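You operate a simulated robot arm through the tools that you are given. There is no shell and no other tool.

The job below is to be done with a simulated robot arm. You get a single attempt, and the scene is never put back.

Task
Park the stepper after a session.
Fine: bring the load lever back to 1, lock the pedals, lower the lever-side armrest and slide the seat back to 2.

It is judged by the outcome, as a careful person would: the job done as asked, and still so three seconds after it is handed in. It fails if anything else is knocked over, pushed out of place, dropped, spilled or broken.

Robot
A 7-joint arm with a two-finger parallel gripper, fixed in place. Base frame: the origin is on the floor under the middle of its stand, x ahead of it, y to its left, z up. Lengths are in mm, angles in degrees, forces in N, time in s.
It reaches about 1479 mm from its shoulder. Its first joint turns from -166.0 to 166.0 degrees. Payload 4.4 kg.
Tool frame: the origin (TCP) lies between the finger pads and is the grasp point; the fingertips stand 23 mm ahead of it; z points along the fingers, y is the line along which they close. The gripper opens to 94 mm. The fingers are 38 mm wide and 10 mm thick; the gripper's body (54 by 96 mm) begins 39 mm behind the TCP.
Orientation is that of the tool frame in the base frame, as a unit quaternion [w, x, y, z]. With the fingers straight down and closing along the base's y, the tool's x points along the base's -x, its y along +y and its z along -z.

Tools
- The arm moves only by the tool move_arm. Its argument "moves" is a list of rows, each an object of numbers (a shift or turn left out is 0, a gripper value left out holds the last): "ax", "ay", "az": the turn, a rotation vector about the tool's x, y, z in degrees; "dx", "dy", "dz": the shift along the tool's x, y, z in cm; "claw": the finger opening in cm, from 0 to 9.4. In form: [{"ax": .., "ay": .., "az": .., "dx": .., "dy": .., "dz": .., "claw": ..}, ...]. A call has 1 to 20 rows; each row shifts and turns the commanded pose from where the row before left it, along the tool's axes as they then stand. A row lasts 0.2 s, in which the tool goes at most 50 mm and 8.6 degrees; a call with a longer step from one row to the next is refused whole, and so is a gripper value outside its range. Where a pose cannot be reached the arm comes as near as it can. A force on the tool above 90 N (or 10 N above the force at the start of the call, whichever is more), or a blocked arm, ends the call early, and 0.2 s more pass. Each finger travels about 72 mm/s and halts on what it meets, pressing with about 36 N; the grip force reading is that of the motor and also rises with nothing between the fingers. The clock runs only during rows and for 0.2 s after the last one: add rows that do not move to give the fingers time. The reply holds the time, the measured pose of the TCP, the force on the tool along the base axes, the opening and the grip force, in the units named above and with some noise, with the torque about the TCP (base axes, N m) and any sound that the robot's microphone picked up.
- Cameras (640 x 400 px; columns grow to the right, rows downward): "scene" is fixed at [220.6, 501.2, 1058]; the picture's right is [-0.61, -0.79, 0.00], its down [-0.21, 0.16, -0.96] and it looks along [0.76, -0.59, -0.26] (base axes); focal length 323 px, centre (320, 200). "wrist" rides on the gripper at [86, 16, -74] in the tool frame; the picture's right is [-0.18, 0.98, 0.00], its down [-0.58, -0.11, -0.81] and it looks along [-0.79, -0.15, 0.59] (tool axes); focal length 243 px, centre (320, 200). There is no depth. A picture from a camera that has moved, and an enlarged one, comes with that camera's place and axes in the base frame and with its lens.
- get_image(camera): a new picture of that camera. No time passes.
- close_up(camera, box): a new picture of the part [left, top, right, bottom] of that camera's present view, enlarged. No time passes.
- finish_job(): hands the job in; it is judged then, once.

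Nothing tells you positions but the pictures and the camera data. Unless the task says otherwise, let go and move clear before handing in.

The tools are called after "Call:" as name(argument=value, ...) on one line, values as JSON. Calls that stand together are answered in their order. move_arm: Moves the arm, as the interface text tells. Its arguments: {"type":"object","properties":{"moves":{"type":"array","items":{"type":"object","properties":{"ax":{"type":"number"},"ay":{"type":"number"},"az":{"type":"number"},"dx":{"type":"number"},"dy":{"type":"number"},"dz":{"type":"number"},"claw":{"type":"number"}}}}},"required":["moves"]} The other tools are called the same way: get_image (camera) takes a picture; close_up (camera, box) takes an enlarged picture of a part of a camera's view; finish_job () hands the job in.

At the start:

```text
clock: 0.0
ee_pos: [654.7, -326.9, 1049.2]
tcp_rot: [0.0, 0.0, 1.0, 0.001]
wrist_force: [-0.2, -0.1, -0.7]
ft_torque: [0.0, 0.01, -0.02]
opening: 94.0
grip_force: 0.1
```

scene: 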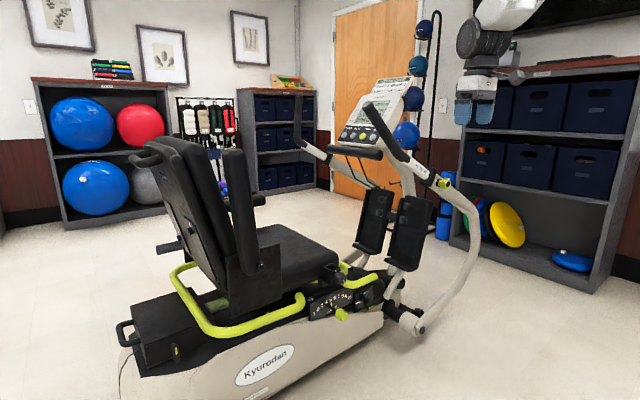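
wrist: 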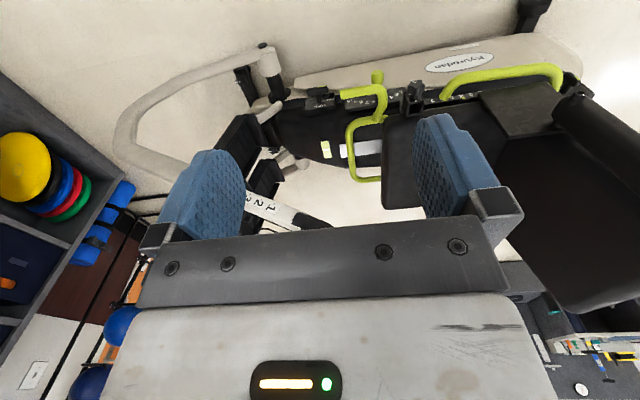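

I see a recumbent stepper with its seat, armrests, a number scale near the seat rail and yellow-green handles. I'll look closer before I move anything.

Call:
close_up(camera="scene", box=[260, 230, 440, 350])

Call:
close_up(camera="scene", box=[110, 130, 350, 290])

Call:
close_up(camera="scene", box=[290, 70, 500, 210])

Call:
close_up(camera="wrist", box=[230, 40, 590, 240])

Call:
close_up(camera="wrist", box=[200, 60, 440, 210])

```text
3.33 times, centred on (350, 290) of scene
camera zoom: at [220.6, 501.2, 1058.0], right [-0.61, -0.79, 0.0], down [-0.21, 0.16, -0.96], along [0.76, -0.59, -0.26], focal length 1078 px, centre (220, -100)
```

zoom: 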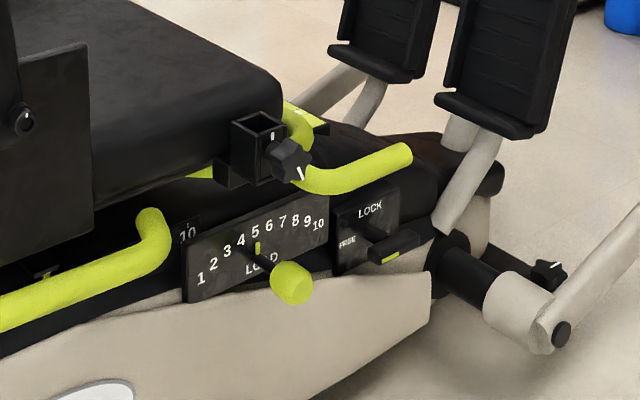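

```text
2.50 times, centred on (230, 210) of scene
camera zoom: at [220.6, 501.2, 1058.0], right [-0.61, -0.79, 0.0], down [-0.21, 0.16, -0.96], along [0.76, -0.59, -0.26], focal length 808 px, centre (545, 175)
```

zoom: 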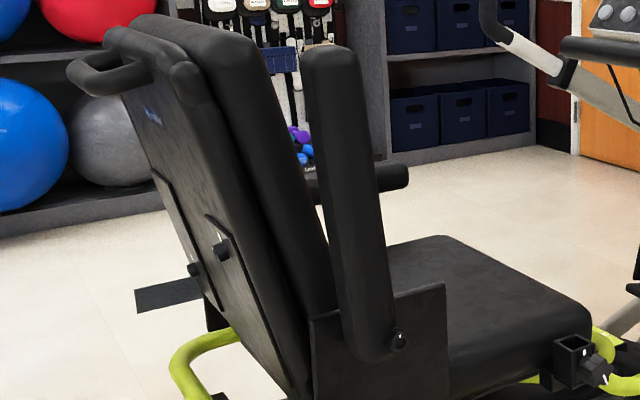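

```text
2.86 times, centred on (395, 140) of scene
camera zoom: at [220.6, 501.2, 1058.0], right [-0.61, -0.79, 0.0], down [-0.21, 0.16, -0.96], along [0.76, -0.59, -0.26], focal length 924 px, centre (106, 371)
```

zoom: 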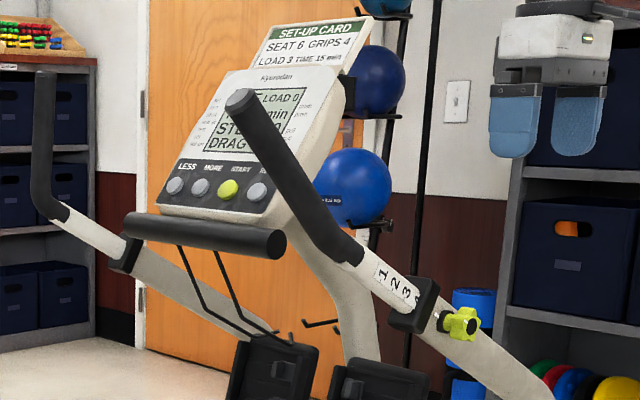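

```text
1.78 times, centred on (410, 140) of wrist
camera zoom: at [569.1, -311.8, 1122.7], right [0.18, 0.98, 0.0], down [0.58, -0.11, 0.81], along [0.79, -0.15, -0.59], focal length 431 px, centre (160, 307)
```

zoom: 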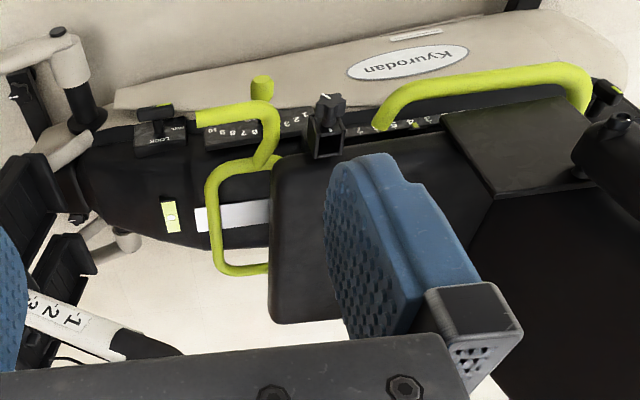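

```text
2.67 times, centred on (320, 135) of wrist
camera zoom: at [569.1, -311.8, 1122.7], right [0.18, 0.98, 0.0], down [0.58, -0.11, 0.81], along [0.79, -0.15, -0.59], focal length 647 px, centre (320, 373)
```

zoom: 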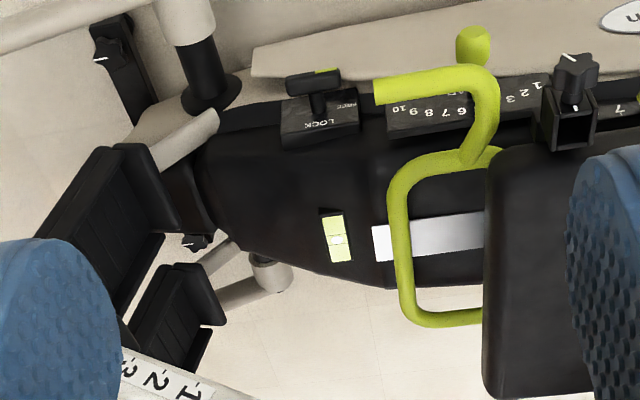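

Call:
close_up(camera="wrist", box=[400, 50, 520, 125])

Call:
close_up(camera="wrist", box=[300, 60, 420, 135])

Call:
close_up(camera="scene", box=[110, 250, 310, 375])

Call:
close_up(camera="scene", box=[300, 250, 396, 310])

Call:
close_up(camera="scene", box=[325, 65, 435, 155])

```text
5.33 times, centred on (460, 88) of wrist
camera zoom: at [569.1, -311.8, 1122.7], right [0.18, 0.98, 0.0], down [0.58, -0.11, 0.81], along [0.79, -0.15, -0.59], focal length 1294 px, centre (-427, 800)
```

zoom: 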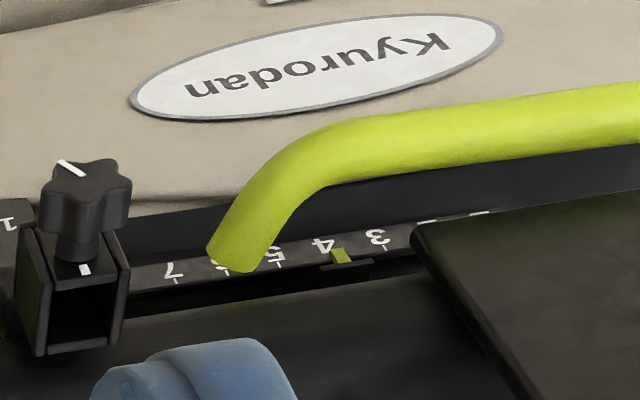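

```text
5.33 times, centred on (360, 98) of wrist
camera zoom: at [569.1, -311.8, 1122.7], right [0.18, 0.98, 0.0], down [0.58, -0.11, 0.81], along [0.79, -0.15, -0.59], focal length 1294 px, centre (107, 747)
```

zoom: 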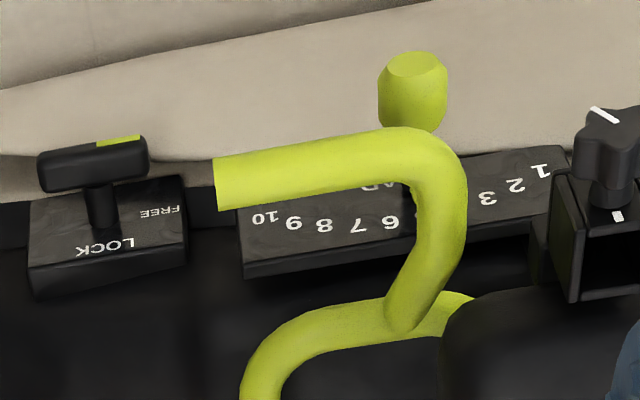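

```text
3.20 times, centred on (210, 312) of scene
camera zoom: at [220.6, 501.2, 1058.0], right [-0.61, -0.79, 0.0], down [-0.21, 0.16, -0.96], along [0.76, -0.59, -0.26], focal length 1035 px, centre (672, -160)
```

zoom: 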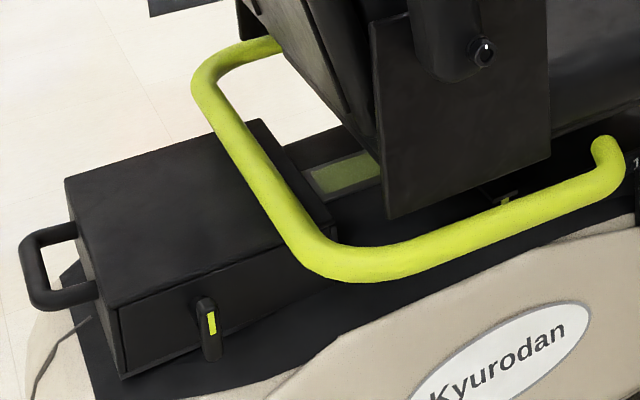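

```text
6.67 times, centred on (348, 280) of scene
camera zoom: at [220.6, 501.2, 1058.0], right [-0.61, -0.79, 0.0], down [-0.21, 0.16, -0.96], along [0.76, -0.59, -0.26], focal length 2156 px, centre (133, -333)
```

zoom: 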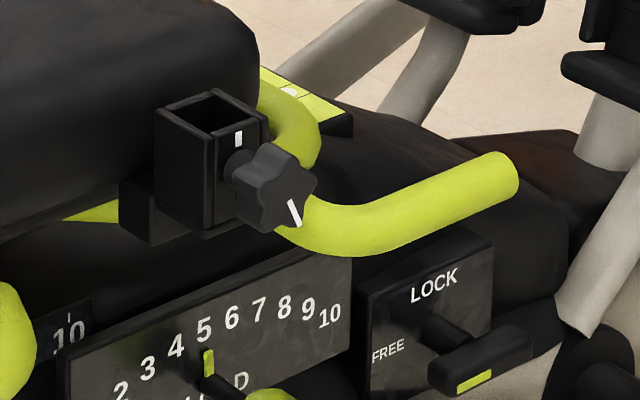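

```text
4.44 times, centred on (380, 110) of scene
camera zoom: at [220.6, 501.2, 1058.0], right [-0.61, -0.79, 0.0], down [-0.21, 0.16, -0.96], along [0.76, -0.59, -0.26], focal length 1437 px, centre (53, 600)
```

zoom: 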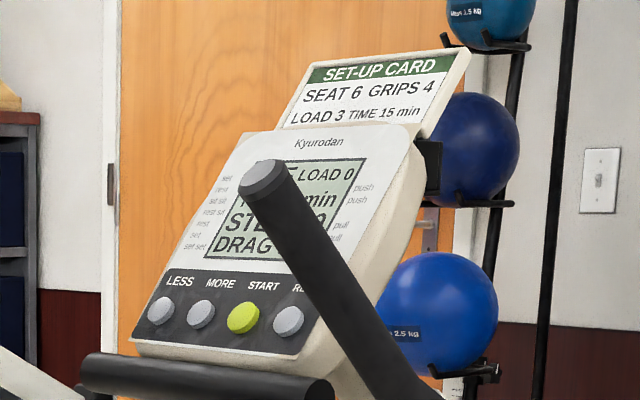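

The wrist camera picture is upside down, and in it the seat pointer reads 4, the load lever is at about 5 and the lock handle is at FREE. The lever side faces the robot, so I'll move to look at that side more closely.

Call:
move_arm(moves=[{"dy": 1.2, "dz": 4.2}, {"dy": 1.2, "dz": 4.2}, {"dy": 1.2, "dz": 4.2}, {"dy": 1.2, "dz": 4.2}, {"dy": 1.2, "dz": 4.2}, {"dy": 1.2, "dz": 4.2}, {"dy": 1.2, "dz": 4.2}, {"dy": 1.2, "dz": 4.2}, {"dy": 1.2, "dz": 4.2}, {"dy": 1.2, "dz": 4.2}])

Call:
get_image(camera="wrist")

Call:
get_image(camera="scene")

```text
clock: 2.2
ee_pos: [652.5, -207.0, 628.4]
tcp_rot: [0.001, 0.0, 1.0, 0.0]
wrist_force: [-0.4, 0.6, 1.0]
ft_torque: [-0.02, 0.02, 0.01]
opening: 94.1
grip_force: 0.0
```

```text
taken
camera wrist: at [567.7, -189.8, 702.9], right [0.18, 0.98, 0.0], down [0.58, -0.11, 0.81], along [0.79, -0.15, -0.59], focal length 243 px, centre (320, 200)
```

wrist: 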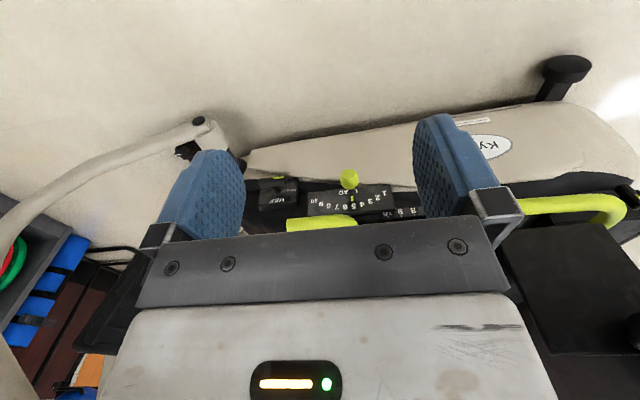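

```text
taken
```

scene: 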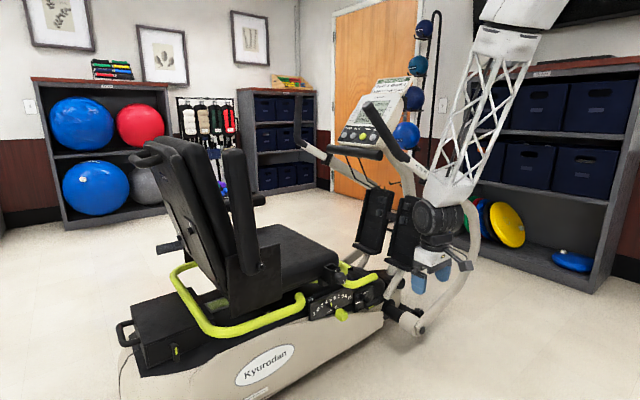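

The gripper hides the controls from this angle. I'll turn the wrist 180° about its axis and then tilt it so the fingers point ahead and the camera sits above them.

Call:
move_arm(moves=[{"az": 8.5}, {"az": 8.5}, {"az": 8.5}, {"az": 8.5}, {"az": 8.5}, {"az": 8.5}, {"az": 8.5}, {"az": 8.5}, {"az": 8.5}, {"az": 8.5}, {"az": 5}])

Call:
get_image(camera="wrist")

Call:
get_image(camera="scene")

```text
clock: 4.6
ee_pos: [653.5, -207.6, 628.3]
tcp_rot: [0.0, 0.708, 0.707, 0.0]
wrist_force: [0.8, -0.2, 0.9]
ft_torque: [0.0, -0.02, -0.02]
opening: 93.8
grip_force: 0.1
```

```text
taken
camera wrist: at [671.7, -121.3, 702.2], right [0.98, -0.19, 0.0], down [-0.11, -0.58, 0.81], along [-0.15, -0.79, -0.59], focal length 243 px, centre (320, 200)
```

wrist: 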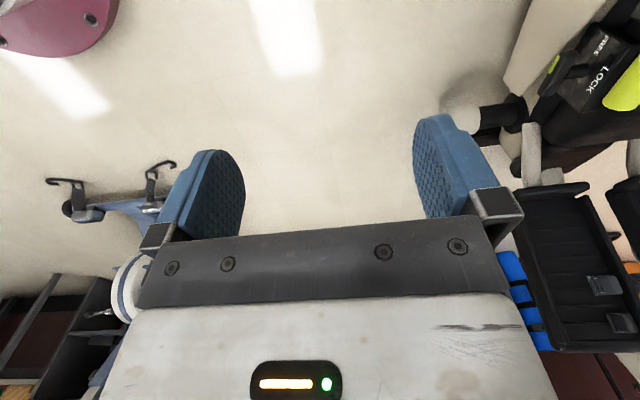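

```text
taken
```

scene: 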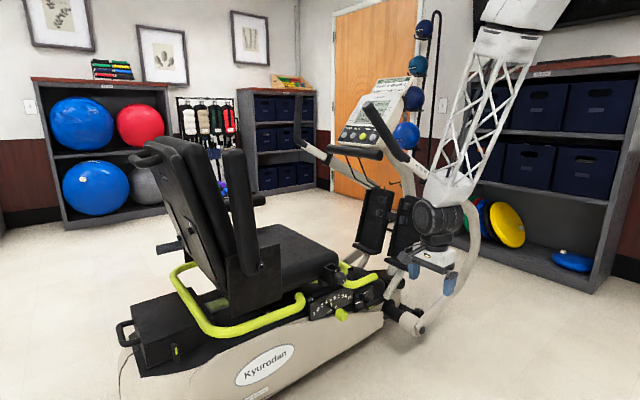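

The turn works and the tool's x axis now points along +Y. I'll go the rest of the way and then tilt the fingers ahead.

Call:
move_arm(moves=[{"az": 8.5}, {"az": 8.5}, {"az": 8.5}, {"az": 8.5}, {"az": 8.5}, {"az": 8.5}, {"az": 8.5}, {"az": 8.5}, {"az": 8.5}, {"az": 8.5}, {"az": 5}])

```text
clock: 7.0
ee_pos: [655.8, -208.9, 629.8]
tcp_rot: [0.0, 1.0, -0.001, -0.001]
wrist_force: [-0.4, 0.1, 0.4]
ft_torque: [0.01, -0.01, 0.0]
opening: 93.9
grip_force: 0.0
```

Call:
move_arm(moves=[{"ay": 8.5}, {"ay": 8.5}, {"ay": 8.5}, {"ay": 8.5}, {"ay": 8.5}, {"ay": 8.5}, {"ay": 8.5}, {"ay": 8.5}, {"ay": 8.5}, {"ay": 8.5}, {"ay": 5}])

Call:
get_image(camera="wrist")

Call:
get_image(camera="scene")

```text
clock: 9.4
ee_pos: [654.8, -208.5, 629.4]
tcp_rot: [0.0, 0.707, 0.0, 0.707]
wrist_force: [-0.2, -0.2, 0.6]
ft_torque: [0.0, -0.02, 0.0]
opening: 94.1
grip_force: 0.1
```

```text
taken
camera wrist: at [581.4, -223.9, 715.1], right [0.0, -0.98, -0.18], down [-0.81, 0.11, -0.58], along [0.59, 0.15, -0.79], focal length 243 px, centre (320, 200)
```

wrist: 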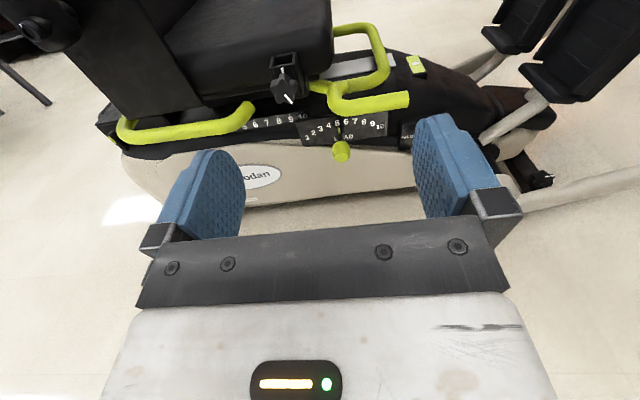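

```text
taken
```

scene: 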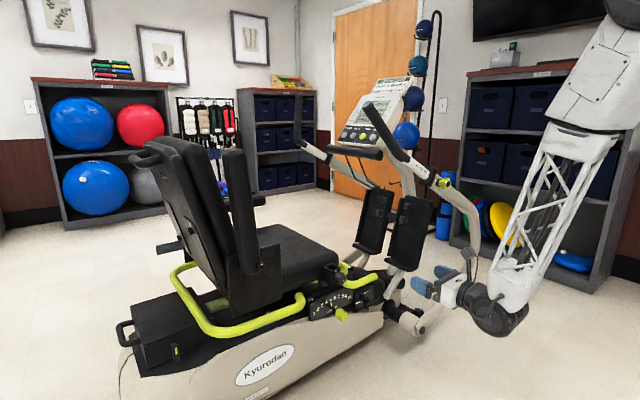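

Now I have an upright view with the gripper below. I'll zoom in on the controls.

Call:
close_up(camera="wrist", box=[240, 20, 440, 170])

Call:
close_up(camera="wrist", box=[0, 0, 320, 200])

Call:
close_up(camera="wrist", box=[290, 90, 450, 190])

```text
2.67 times, centred on (340, 95) of wrist
camera zoom: at [581.4, -223.9, 715.1], right [0.0, -0.98, -0.18], down [-0.81, 0.11, -0.58], along [0.59, 0.15, -0.79], focal length 647 px, centre (267, 480)
```

zoom: 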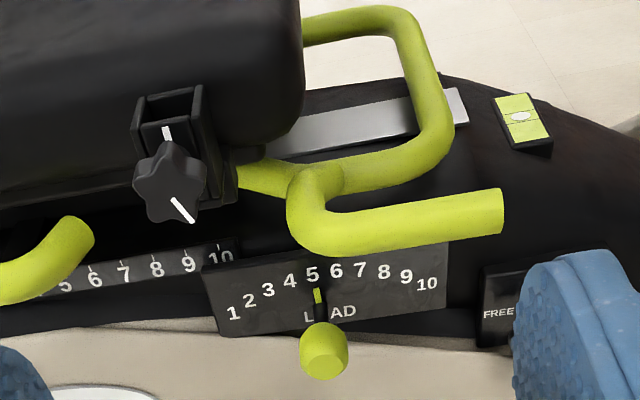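

```text
2.00 times, centred on (160, 100) of wrist
camera zoom: at [581.4, -223.9, 715.1], right [0.0, -0.98, -0.18], down [-0.81, 0.11, -0.58], along [0.59, 0.15, -0.79], focal length 485 px, centre (640, 400)
```

zoom: 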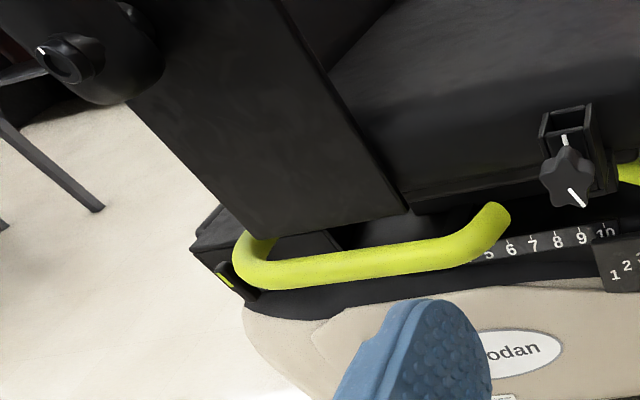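

```text
4.00 times, centred on (370, 140) of wrist
camera zoom: at [581.4, -223.9, 715.1], right [0.0, -0.98, -0.18], down [-0.81, 0.11, -0.58], along [0.59, 0.15, -0.79], focal length 970 px, centre (120, 440)
```

zoom: 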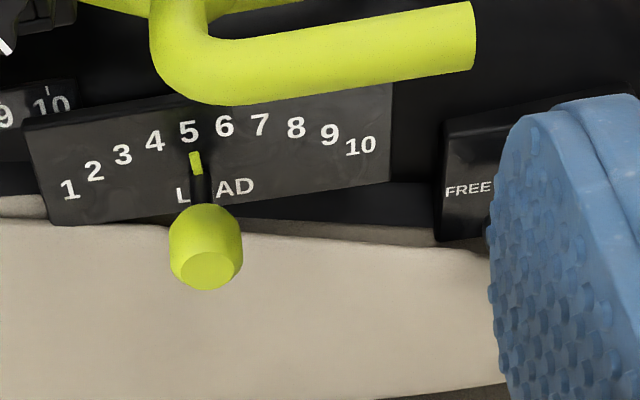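

The load lever is at 5 and sticks out toward me, with the yellow handle above it probably releasing the seat. Next I'll look at the armrest and seat from further left.

Call:
move_arm(moves=[{"dy": -4, "dx": 2.5}, {"dy": -4, "dx": 2.5}, {"dy": -4, "dx": 2.5}, {"dy": -4, "dx": 2.5}, {"dy": -4, "dx": 2.5}, {"dy": -4, "dx": 2.5}, {"dy": -4, "dx": 2.5}, {"dy": -4, "dx": 2.5}])

Call:
get_image(camera="wrist")

Call:
get_image(camera="scene")

```text
clock: 11.2
ee_pos: [615.8, -89.3, 803.6]
tcp_rot: [-0.011, 0.708, 0.011, 0.706]
wrist_force: [0.5, -0.4, -1.0]
ft_torque: [-0.01, -0.02, -0.02]
opening: 94.1
grip_force: 0.2
out of reach, approached as far as the arm can: row 3, 4, 5, 6, 7, 8
```

```text
taken
camera wrist: at [543.6, -106.8, 889.5], right [0.03, -0.98, -0.18], down [-0.81, 0.09, -0.58], along [0.58, 0.17, -0.79], focal length 243 px, centre (320, 200)
```

wrist: 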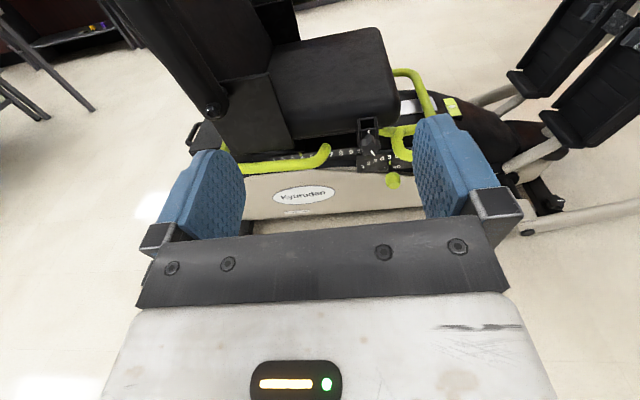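

```text
taken
```

scene: 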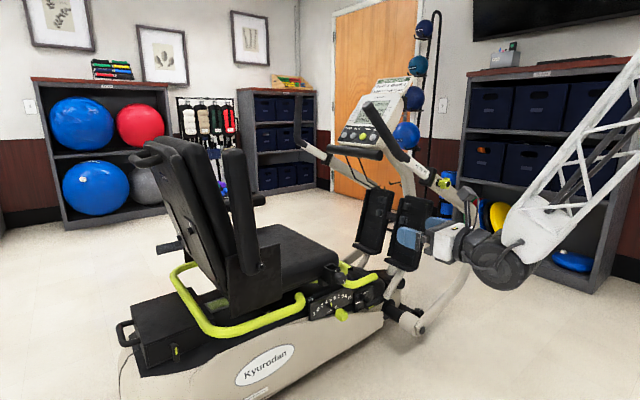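

Call:
close_up(camera="wrist", box=[120, 0, 440, 200])

Call:
close_up(camera="wrist", box=[230, 80, 430, 205])

Call:
close_up(camera="scene", box=[200, 140, 300, 300])

```text
2.00 times, centred on (280, 100) of wrist
camera zoom: at [543.6, -106.8, 889.5], right [0.03, -0.98, -0.18], down [-0.81, 0.09, -0.58], along [0.58, 0.17, -0.79], focal length 485 px, centre (400, 400)
```

zoom: 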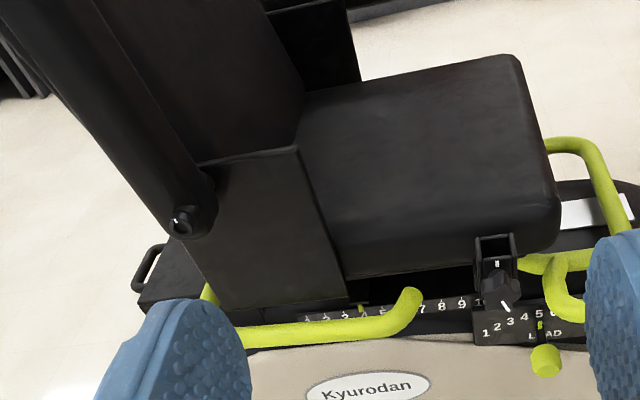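

```text
3.20 times, centred on (330, 142) of wrist
camera zoom: at [543.6, -106.8, 889.5], right [0.03, -0.98, -0.18], down [-0.81, 0.09, -0.58], along [0.58, 0.17, -0.79], focal length 776 px, centre (288, 384)
```

zoom: 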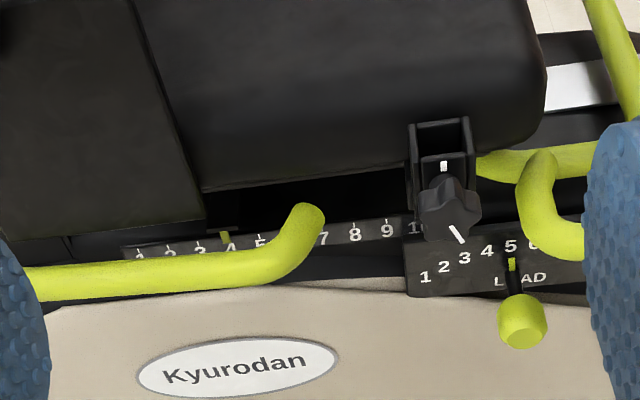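

```text
2.50 times, centred on (250, 220) of scene
camera zoom: at [220.6, 501.2, 1058.0], right [-0.61, -0.79, 0.0], down [-0.21, 0.16, -0.96], along [0.76, -0.59, -0.26], focal length 808 px, centre (495, 150)
```

zoom: 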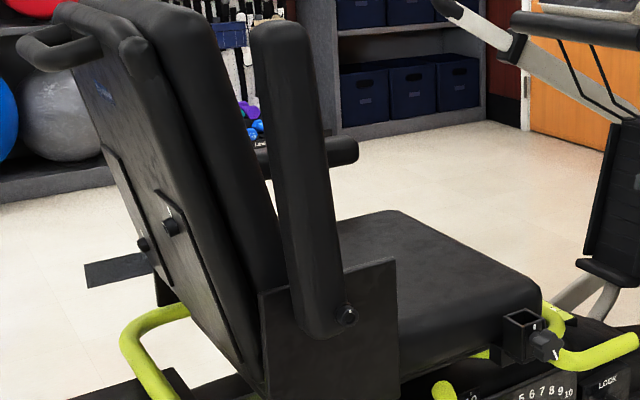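

Part of that move was out of reach. The seat pointer is at 4 and a seat number is about 30 mm, so I'll go back down to look at the LOCK/FREE handle near (1037, -412, 280).

Call:
move_arm(moves=[{"dy": 2, "dx": -2}, {"dy": 2, "dx": -2}])

```text
clock: 11.8
ee_pos: [615.7, -127.3, 762.2]
tcp_rot: [0.0, 0.707, 0.0, 0.707]
wrist_force: [0.1, 0.8, -0.4]
ft_torque: [0.0, 0.0, 0.01]
opening: 94.0
grip_force: 0.0
```

Call:
move_arm(moves=[{"dy": 3.3, "dx": -3.0, "dz": 0.4}, {"dy": 3.3, "dx": -3.0, "dz": 0.4}, {"dy": 3.3, "dx": -3.0, "dz": 0.4}, {"dy": 3.3, "dx": -3.0, "dz": 0.4}, {"dy": 3.3, "dx": -3.0, "dz": 0.4}, {"dy": 3.3, "dx": -3.0, "dz": 0.4}, {"dy": 3.3, "dx": -3.0, "dz": 0.4}, {"dy": 3.3, "dx": -3.0, "dz": 0.4}, {"dy": 3.3, "dx": -3.0, "dz": 0.4}])

Call:
get_image(camera="wrist")

Call:
get_image(camera="scene")

```text
clock: 13.8
ee_pos: [652.4, -421.9, 489.9]
tcp_rot: [-0.001, 0.708, 0.001, 0.707]
wrist_force: [0.3, -1.0, 0.7]
ft_torque: [0.01, -0.01, 0.02]
opening: 93.8
grip_force: 0.1
```

```text
taken
camera wrist: at [578.1, -438.4, 577.1], right [0.0, -0.98, -0.18], down [-0.81, 0.11, -0.58], along [0.59, 0.15, -0.79], focal length 243 px, centre (320, 200)
```

wrist: 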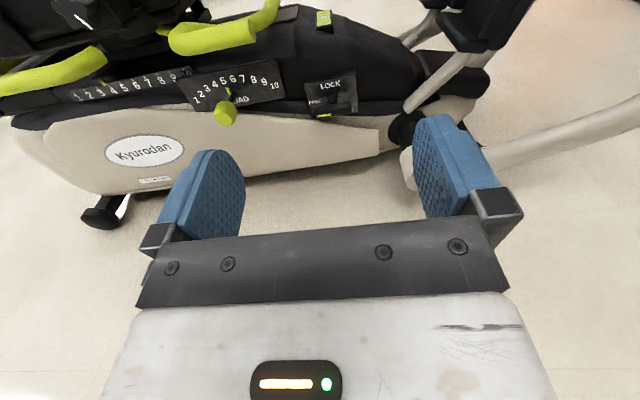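

```text
taken
```

scene: 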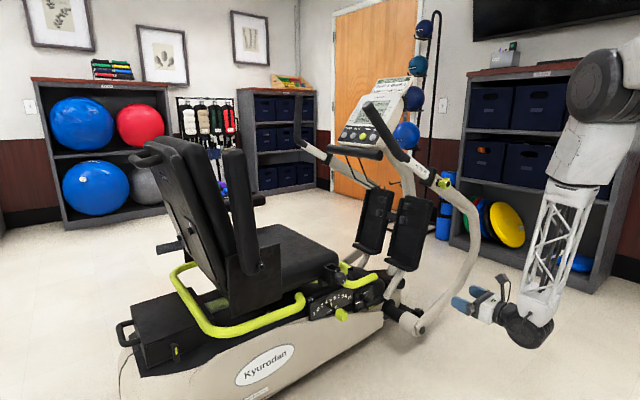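

Call:
close_up(camera="wrist", box=[270, 50, 398, 130])

Call:
close_up(camera="wrist", box=[150, 0, 310, 140])

Call:
close_up(camera="scene", box=[340, 270, 430, 335])

```text
5.00 times, centred on (334, 90) of wrist
camera zoom: at [578.1, -438.4, 577.1], right [0.0, -0.98, -0.18], down [-0.81, 0.11, -0.58], along [0.59, 0.15, -0.79], focal length 1213 px, centre (250, 750)
```

zoom: 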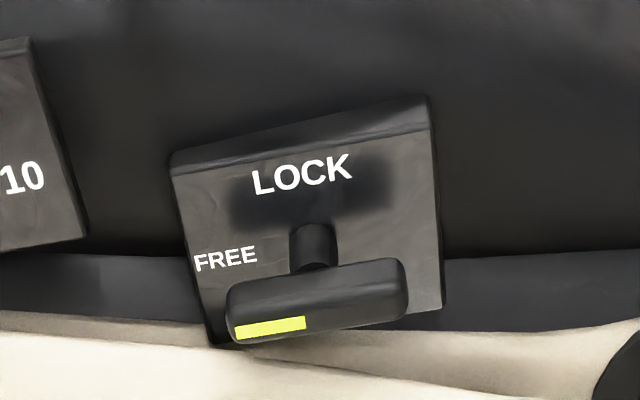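

```text
2.86 times, centred on (230, 70) of wrist
camera zoom: at [578.1, -438.4, 577.1], right [0.0, -0.98, -0.18], down [-0.81, 0.11, -0.58], along [0.59, 0.15, -0.79], focal length 693 px, centre (577, 571)
```

zoom: 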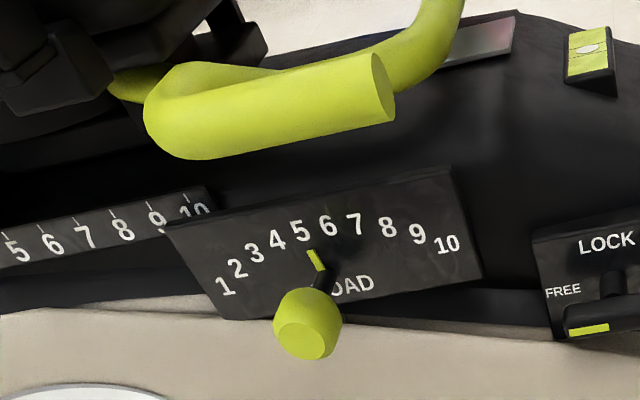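

```text
6.15 times, centred on (385, 302) of scene
camera zoom: at [220.6, 501.2, 1058.0], right [-0.61, -0.79, 0.0], down [-0.21, 0.16, -0.96], along [0.76, -0.59, -0.26], focal length 1990 px, centre (-80, -431)
```

zoom: 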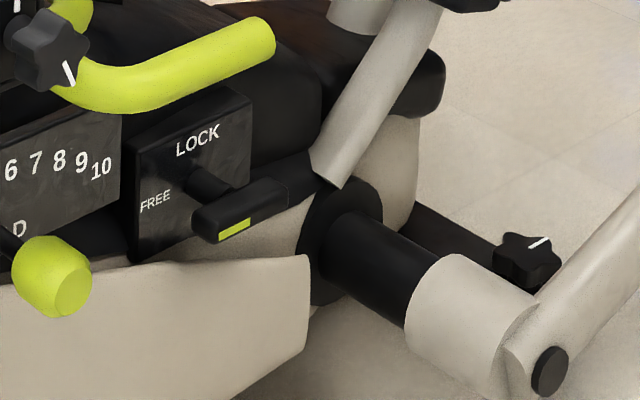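

The T-handle points to FREE, and LOCK is a 90° clockwise turn from here. The load lever seems to pivot near (y -208, z 232) with its knob at about (993, -201, 337), so I'll roll the wrist to put the camera at the side.

Call:
move_arm(moves=[{"az": -8.5, "claw": 0}, {"az": -8.5}, {"az": -8.5}, {"az": -8.5}, {"az": -8.5}, {"az": -8.5}, {"az": -8.5}, {"az": -8.5}, {"az": -8.5}, {"az": -8.5}, {"az": -5}])

Call:
get_image(camera="wrist")

```text
clock: 16.2
ee_pos: [651.6, -423.8, 489.6]
tcp_rot: [0.5, 0.5, 0.5, 0.5]
wrist_force: [-0.8, -0.5, 0.1]
ft_torque: [0.01, 0.06, 0.0]
opening: 0.0
grip_force: 36.2
```

```text
taken
camera wrist: at [578.6, -337.4, 505.8], right [0.0, -0.18, 0.98], down [-0.81, -0.58, -0.11], along [0.59, -0.79, -0.15], focal length 243 px, centre (320, 200)
```

wrist: 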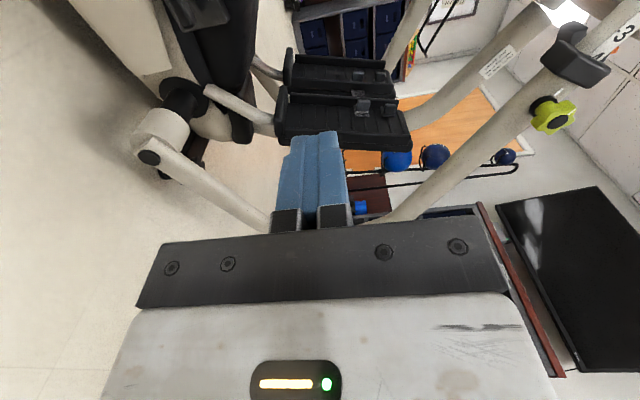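

Roll done: tool x is now +Y, y is up and z is ahead, with the fingers closed. Next I'll go to a spot to the right of the load knob.

Call:
move_arm(moves=[{"dz": 3.2, "dx": 2.37, "dy": -2.25}, {"dz": 3.2, "dx": 2.37, "dy": -2.25}, {"dz": 3.2, "dx": 2.37, "dy": -2.25}, {"dz": 3.2, "dx": 2.37, "dy": -2.25}, {"dz": 3.2, "dx": 2.37, "dy": -2.25}, {"dz": 3.2, "dx": 2.37, "dy": -2.25}, {"dz": 3.2, "dx": 2.37, "dy": -2.25}])

Call:
get_image(camera="wrist")

Call:
get_image(camera="scene")

```text
clock: 17.8
ee_pos: [877.9, -260.4, 334.7]
tcp_rot: [0.5, 0.5, 0.5, 0.5]
wrist_force: [0.1, 0.8, -0.3]
ft_torque: [-0.01, 0.0, -0.03]
opening: 0.0
grip_force: 36.0
```

```text
taken
camera wrist: at [803.5, -172.7, 349.8], right [0.0, -0.18, 0.98], down [-0.81, -0.58, -0.11], along [0.59, -0.79, -0.15], focal length 243 px, centre (320, 200)
```

wrist: 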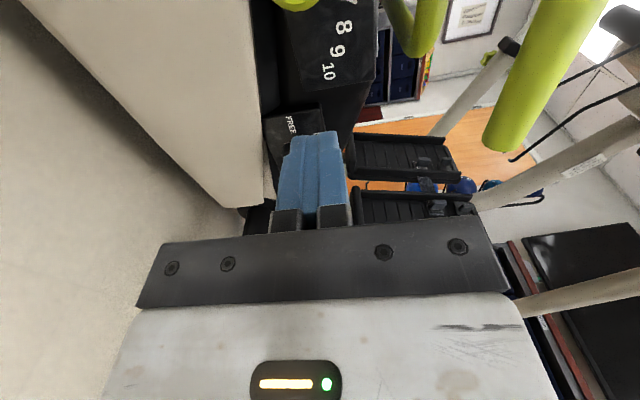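

```text
taken
```

scene: 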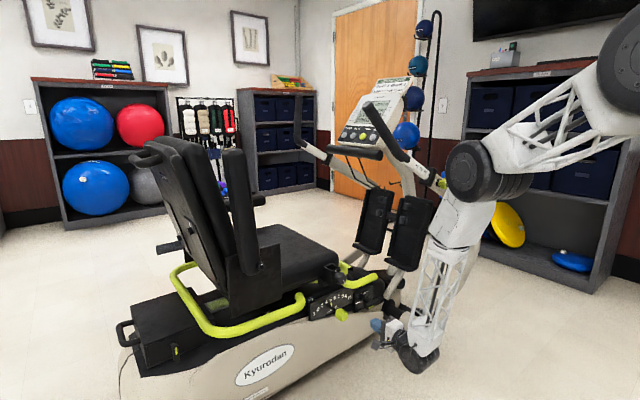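

Call:
move_arm(moves=[{"dz": 2.6}, {"dz": 2.6}, {"dz": 2.6}, {"dz": 2.4}])

Call:
get_image(camera="wrist")

Call:
close_up(camera="scene", box=[270, 240, 470, 365])

```text
clock: 18.8
ee_pos: [978.0, -260.0, 333.5]
tcp_rot: [0.5, 0.5, 0.5, 0.5]
wrist_force: [0.9, 0.4, 0.1]
ft_torque: [0.0, -0.02, 0.01]
opening: 0.0
grip_force: 36.1
```

```text
taken
camera wrist: at [904.4, -172.3, 349.1], right [0.0, -0.18, 0.98], down [-0.81, -0.58, -0.11], along [0.59, -0.79, -0.15], focal length 243 px, centre (320, 200)
```

wrist: 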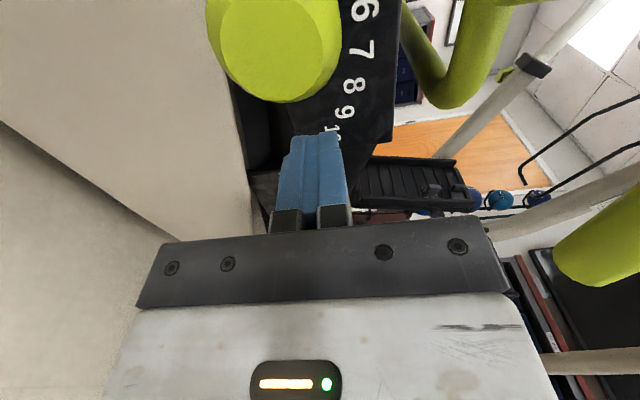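

```text
3.20 times, centred on (370, 302) of scene
camera zoom: at [220.6, 501.2, 1058.0], right [-0.61, -0.79, 0.0], down [-0.21, 0.16, -0.96], along [0.76, -0.59, -0.26], focal length 1035 px, centre (160, -128)
```

zoom: 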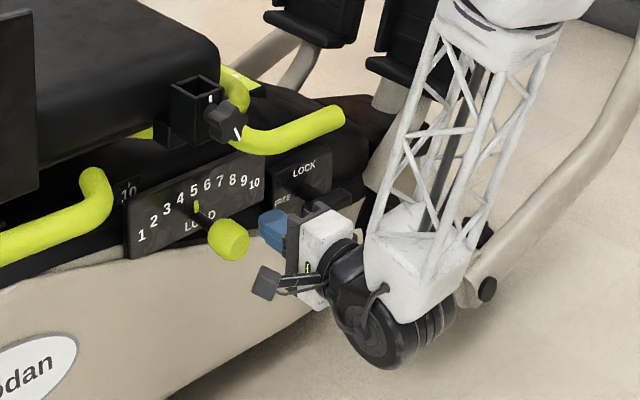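

The knob is left of the closed fingers and at about the same height. I'll push it gently toward 1, lowering slightly along its arc.

Call:
move_arm(moves=[{"dx": 1.0}, {"dx": 1.0}, {"dx": 0.8}, {"dx": 0.8, "dy": -0.1}])

Call:
close_up(camera="scene", box=[290, 250, 410, 325])

```text
clock: 19.8
ee_pos: [976.8, -222.4, 332.4]
tcp_rot: [0.5, 0.5, 0.5, 0.5]
wrist_force: [-0.4, -5.2, -1.3]
ft_torque: [-0.04, -0.04, -0.13]
opening: 0.1
grip_force: 35.5
```

```text
5.33 times, centred on (350, 288) of scene
camera zoom: at [220.6, 501.2, 1058.0], right [-0.61, -0.79, 0.0], down [-0.21, 0.16, -0.96], along [0.76, -0.59, -0.26], focal length 1725 px, centre (160, -267)
```

zoom: 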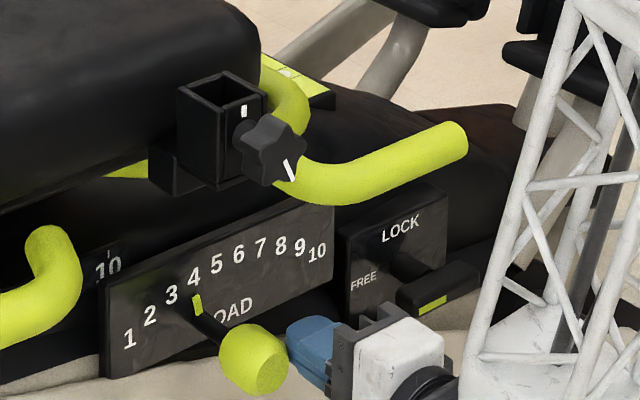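

The lever swings as expected and has reached about 4, with only about 5 N of force. I'll keep pushing toward 1.

Call:
move_arm(moves=[{"dx": 0.8, "dy": -0.3}, {"dx": 0.8, "dy": -0.4}, {"dx": 0.8, "dy": -0.5}, {"dx": 0.7, "dy": -0.5}])

Call:
close_up(camera="scene", box=[290, 250, 410, 325])

Call:
get_image(camera="wrist")

```text
clock: 20.8
ee_pos: [977.2, -191.5, 314.5]
tcp_rot: [0.5, 0.5, 0.5, 0.5]
wrist_force: [-0.1, -4.6, 0.5]
ft_torque: [0.03, -0.11, -0.06]
opening: 0.0
grip_force: 36.2
```

```text
5.33 times, centred on (350, 288) of scene
camera zoom: at [220.6, 501.2, 1058.0], right [-0.61, -0.79, 0.0], down [-0.21, 0.16, -0.96], along [0.76, -0.59, -0.26], focal length 1725 px, centre (160, -267)
```

zoom: 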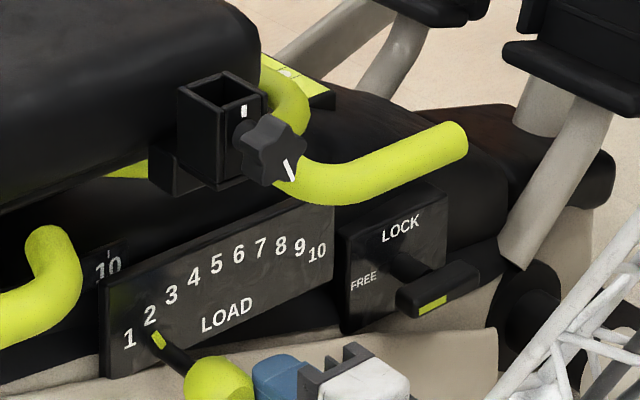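

```text
taken
camera wrist: at [904.2, -105.2, 330.1], right [0.0, -0.18, 0.98], down [-0.81, -0.58, -0.11], along [0.59, -0.79, -0.15], focal length 243 px, centre (320, 200)
```

wrist: 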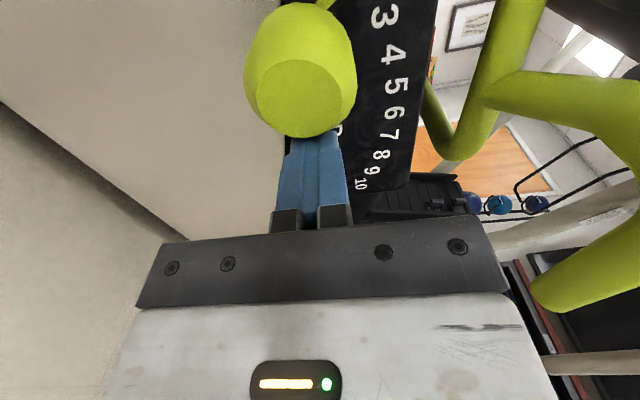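

It's now just past 2, so I'll push on gently toward 1.

Call:
move_arm(moves=[{"dx": 0.5, "dy": -0.4}, {"dx": 0.4, "dy": -0.3}])

Call:
close_up(camera="scene", box=[290, 250, 410, 325])

```text
clock: 21.4
ee_pos: [978.2, -183.4, 308.1]
tcp_rot: [0.498, 0.498, 0.501, 0.502]
wrist_force: [-0.3, -0.3, 1.2]
ft_torque: [-0.01, 0.01, 0.0]
opening: 0.0
grip_force: 35.9
```

```text
5.33 times, centred on (350, 288) of scene
camera zoom: at [220.6, 501.2, 1058.0], right [-0.61, -0.79, 0.0], down [-0.21, 0.16, -0.96], along [0.76, -0.59, -0.26], focal length 1725 px, centre (160, -267)
```

zoom: 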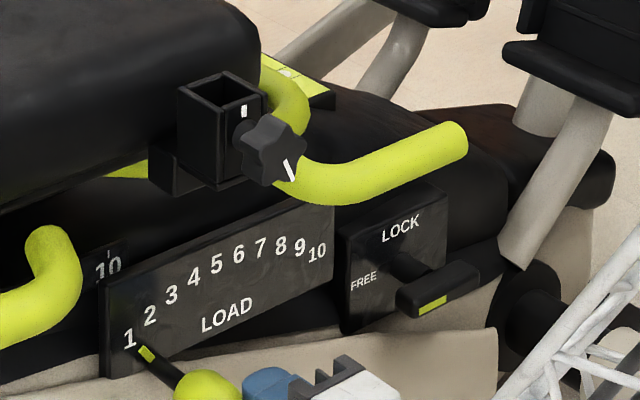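

The force has dropped to zero, so the lever seems to have snapped into 1. I'll back off and check.

Call:
move_arm(moves=[{"dx": -1.5}, {"dx": -1.5}, {"dz": -3}, {"dz": -4}, {"dz": -4}, {"dz": -4}])

Call:
get_image(camera="wrist")

Call:
close_up(camera="scene", box=[290, 260, 386, 320])

```text
clock: 22.8
ee_pos: [827.8, -212.3, 307.9]
tcp_rot: [0.5, 0.499, 0.5, 0.501]
wrist_force: [0.8, 0.5, 0.2]
ft_torque: [0.0, 0.02, -0.01]
opening: 0.1
grip_force: 35.4
```

```text
taken
camera wrist: at [754.7, -125.3, 323.5], right [0.0, -0.18, 0.98], down [-0.81, -0.58, -0.11], along [0.59, -0.79, -0.15], focal length 243 px, centre (320, 200)
```

wrist: 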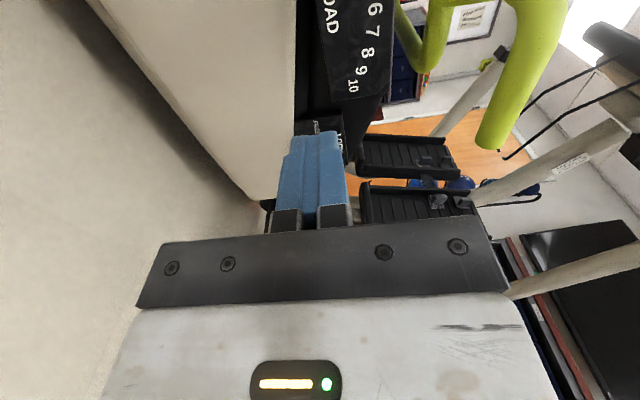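

```text
6.67 times, centred on (338, 290) of scene
camera zoom: at [220.6, 501.2, 1058.0], right [-0.61, -0.79, 0.0], down [-0.21, 0.16, -0.96], along [0.76, -0.59, -0.26], focal length 2156 px, centre (200, -400)
```

zoom: 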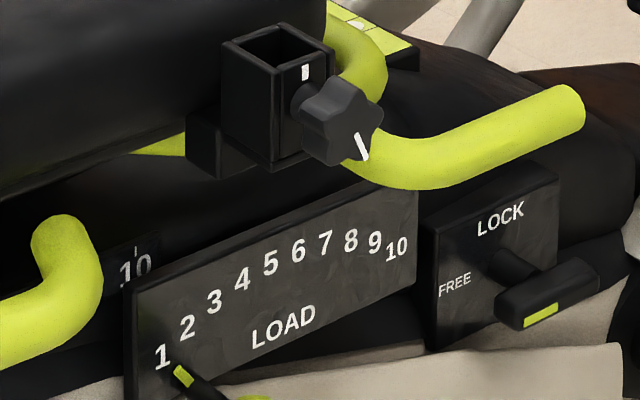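

The load lever now reads 1. Next I'll line up with the lock T-handle near (1034, -410, 278).

Call:
move_arm(moves=[{"dx": -4, "claw": 7}, {"dx": -4, "dz": 0.8}, {"dx": -4, "dz": 0.8}, {"dx": -4, "dz": 0.8}, {"dx": -3.8, "dz": 0.8, "dy": -0.8}])

Call:
get_image(camera="wrist")

Call:
get_image(camera="scene")

```text
clock: 24.0
ee_pos: [860.3, -411.1, 298.4]
tcp_rot: [0.501, 0.499, 0.5, 0.5]
wrist_force: [-1.0, 0.3, 0.1]
ft_torque: [0.02, 0.0, 0.02]
opening: 69.9
grip_force: 0.0
```

```text
taken
camera wrist: at [786.3, -324.3, 314.6], right [0.0, -0.18, 0.98], down [-0.81, -0.58, -0.11], along [0.59, -0.79, -0.15], focal length 243 px, centre (320, 200)
```

wrist: 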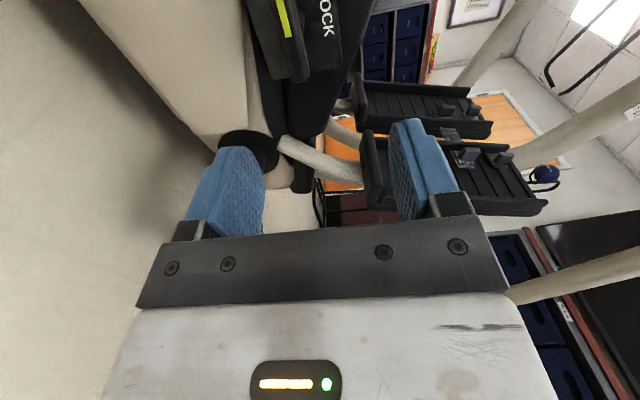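

```text
taken
```

scene: 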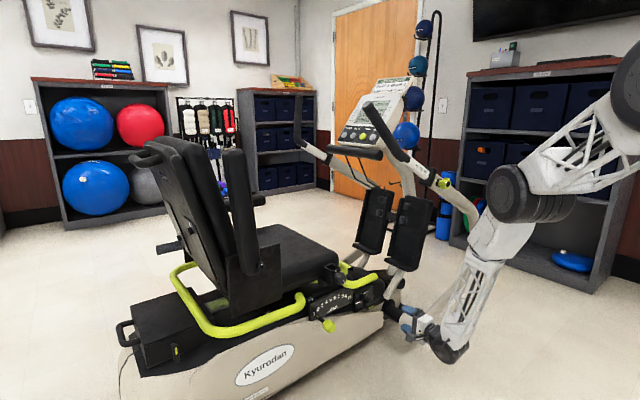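

Call:
close_up(camera="wrist", box=[200, 0, 360, 100])

Call:
close_up(camera="scene", box=[330, 270, 450, 345])

```text
4.00 times, centred on (280, 50) of wrist
camera zoom: at [786.3, -324.3, 314.6], right [0.0, -0.18, 0.98], down [-0.81, -0.58, -0.11], along [0.59, -0.79, -0.15], focal length 970 px, centre (480, 800)
```

zoom: 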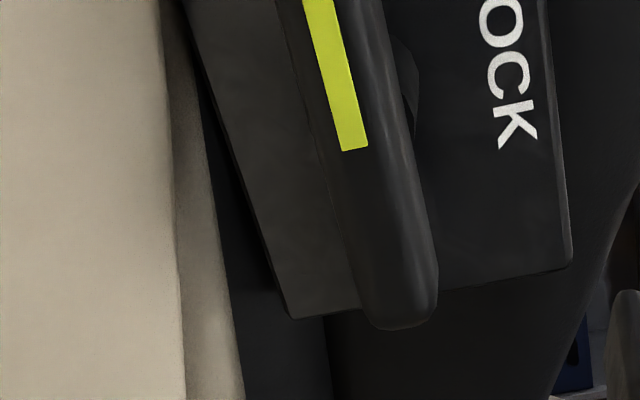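

```text
5.33 times, centred on (390, 308) of scene
camera zoom: at [220.6, 501.2, 1058.0], right [-0.61, -0.79, 0.0], down [-0.21, 0.16, -0.96], along [0.76, -0.59, -0.26], focal length 1725 px, centre (-53, -373)
```

zoom: 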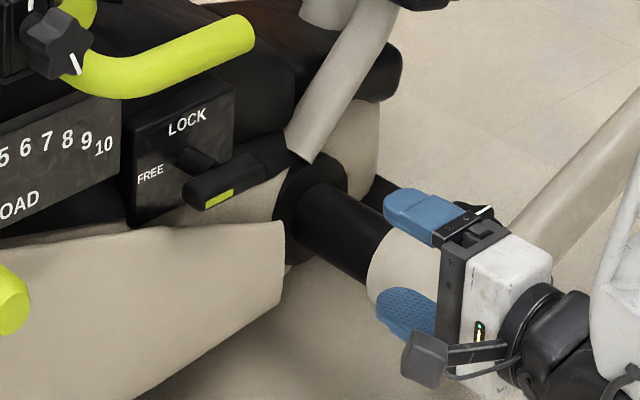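

The bar's outer face is at about x 1030, with the shaft axis near (y -409, z 272) and the panel at x 1080. I'll line up on that axis and move in with fingers above and below the bar.

Call:
move_arm(moves=[{"dy": -2.6, "dx": 0.2, "claw": 5.2}, {"dz": 4}, {"dz": 4}, {"dz": 3}, {"dz": 2.5}, {"dz": 2.0}])

Call:
get_image(camera="wrist")

Call:
close_up(camera="scene", box=[330, 270, 450, 345])

```text
clock: 25.4
ee_pos: [1014.4, -408.0, 271.9]
tcp_rot: [0.499, 0.5, 0.501, 0.5]
wrist_force: [-0.2, 0.2, -0.9]
ft_torque: [0.01, -0.01, -0.02]
opening: 51.9
grip_force: 0.1
```

```text
taken
camera wrist: at [940.1, -321.0, 287.5], right [0.0, -0.18, 0.98], down [-0.81, -0.58, -0.11], along [0.59, -0.79, -0.15], focal length 243 px, centre (320, 200)
```

wrist: 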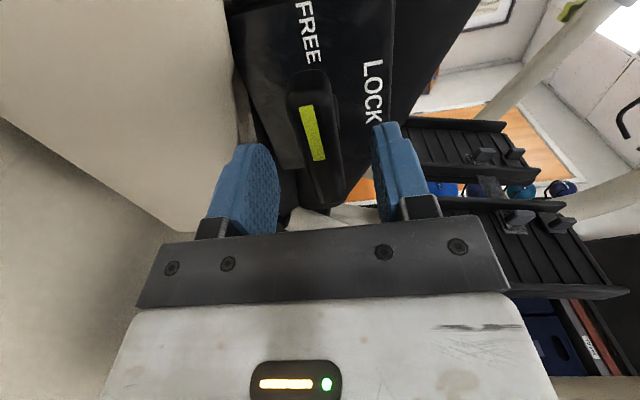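

```text
5.33 times, centred on (390, 308) of scene
camera zoom: at [220.6, 501.2, 1058.0], right [-0.61, -0.79, 0.0], down [-0.21, 0.16, -0.96], along [0.76, -0.59, -0.26], focal length 1725 px, centre (-53, -373)
```

zoom: 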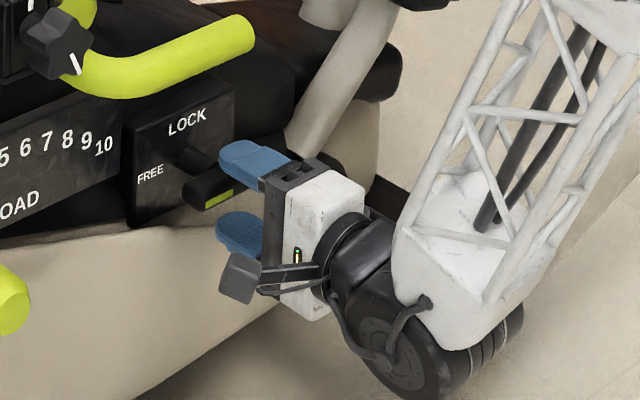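

The bar sits centred between the fingers. I'll move in 2 cm more and close on it.

Call:
move_arm(moves=[{"dz": 1.1}, {"dz": 1.1}, {"claw": 3.5}, {"claw": 2.5}, {"claw": 1.5}, {}, {}])

Call:
get_image(camera="wrist")

```text
clock: 27.0
ee_pos: [1034.5, -407.8, 271.8]
tcp_rot: [0.5, 0.5, 0.501, 0.499]
wrist_force: [3.4, -0.2, -18.6]
ft_torque: [0.05, 0.37, -0.38]
opening: 21.7
grip_force: 44.8
```

```text
taken
camera wrist: at [961.4, -320.9, 288.0], right [0.0, -0.18, 0.98], down [-0.81, -0.58, -0.11], along [0.59, -0.79, -0.15], focal length 243 px, centre (320, 200)
```

wrist: 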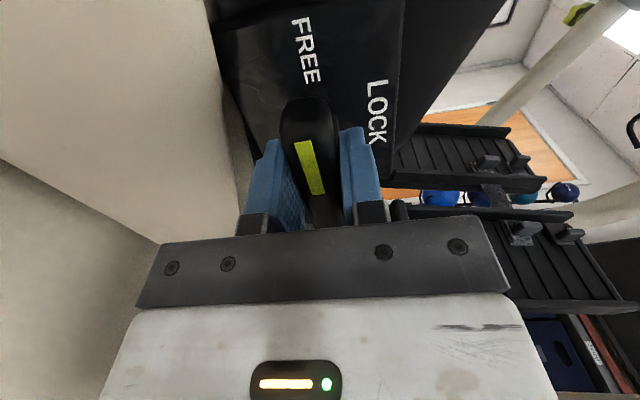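

I have the bar at 22 mm, and the downward force suggests I'm a little too high. I'll lower slightly to centre on the shaft.

Call:
move_arm(moves=[{"dy": -0.15}, {}])

```text
clock: 27.6
ee_pos: [1036.8, -409.2, 271.6]
tcp_rot: [0.501, 0.499, 0.5, 0.5]
wrist_force: [-31.9, 8.8, 11.9]
ft_torque: [-0.02, -0.3, 0.16]
opening: 21.6
grip_force: 44.9
```

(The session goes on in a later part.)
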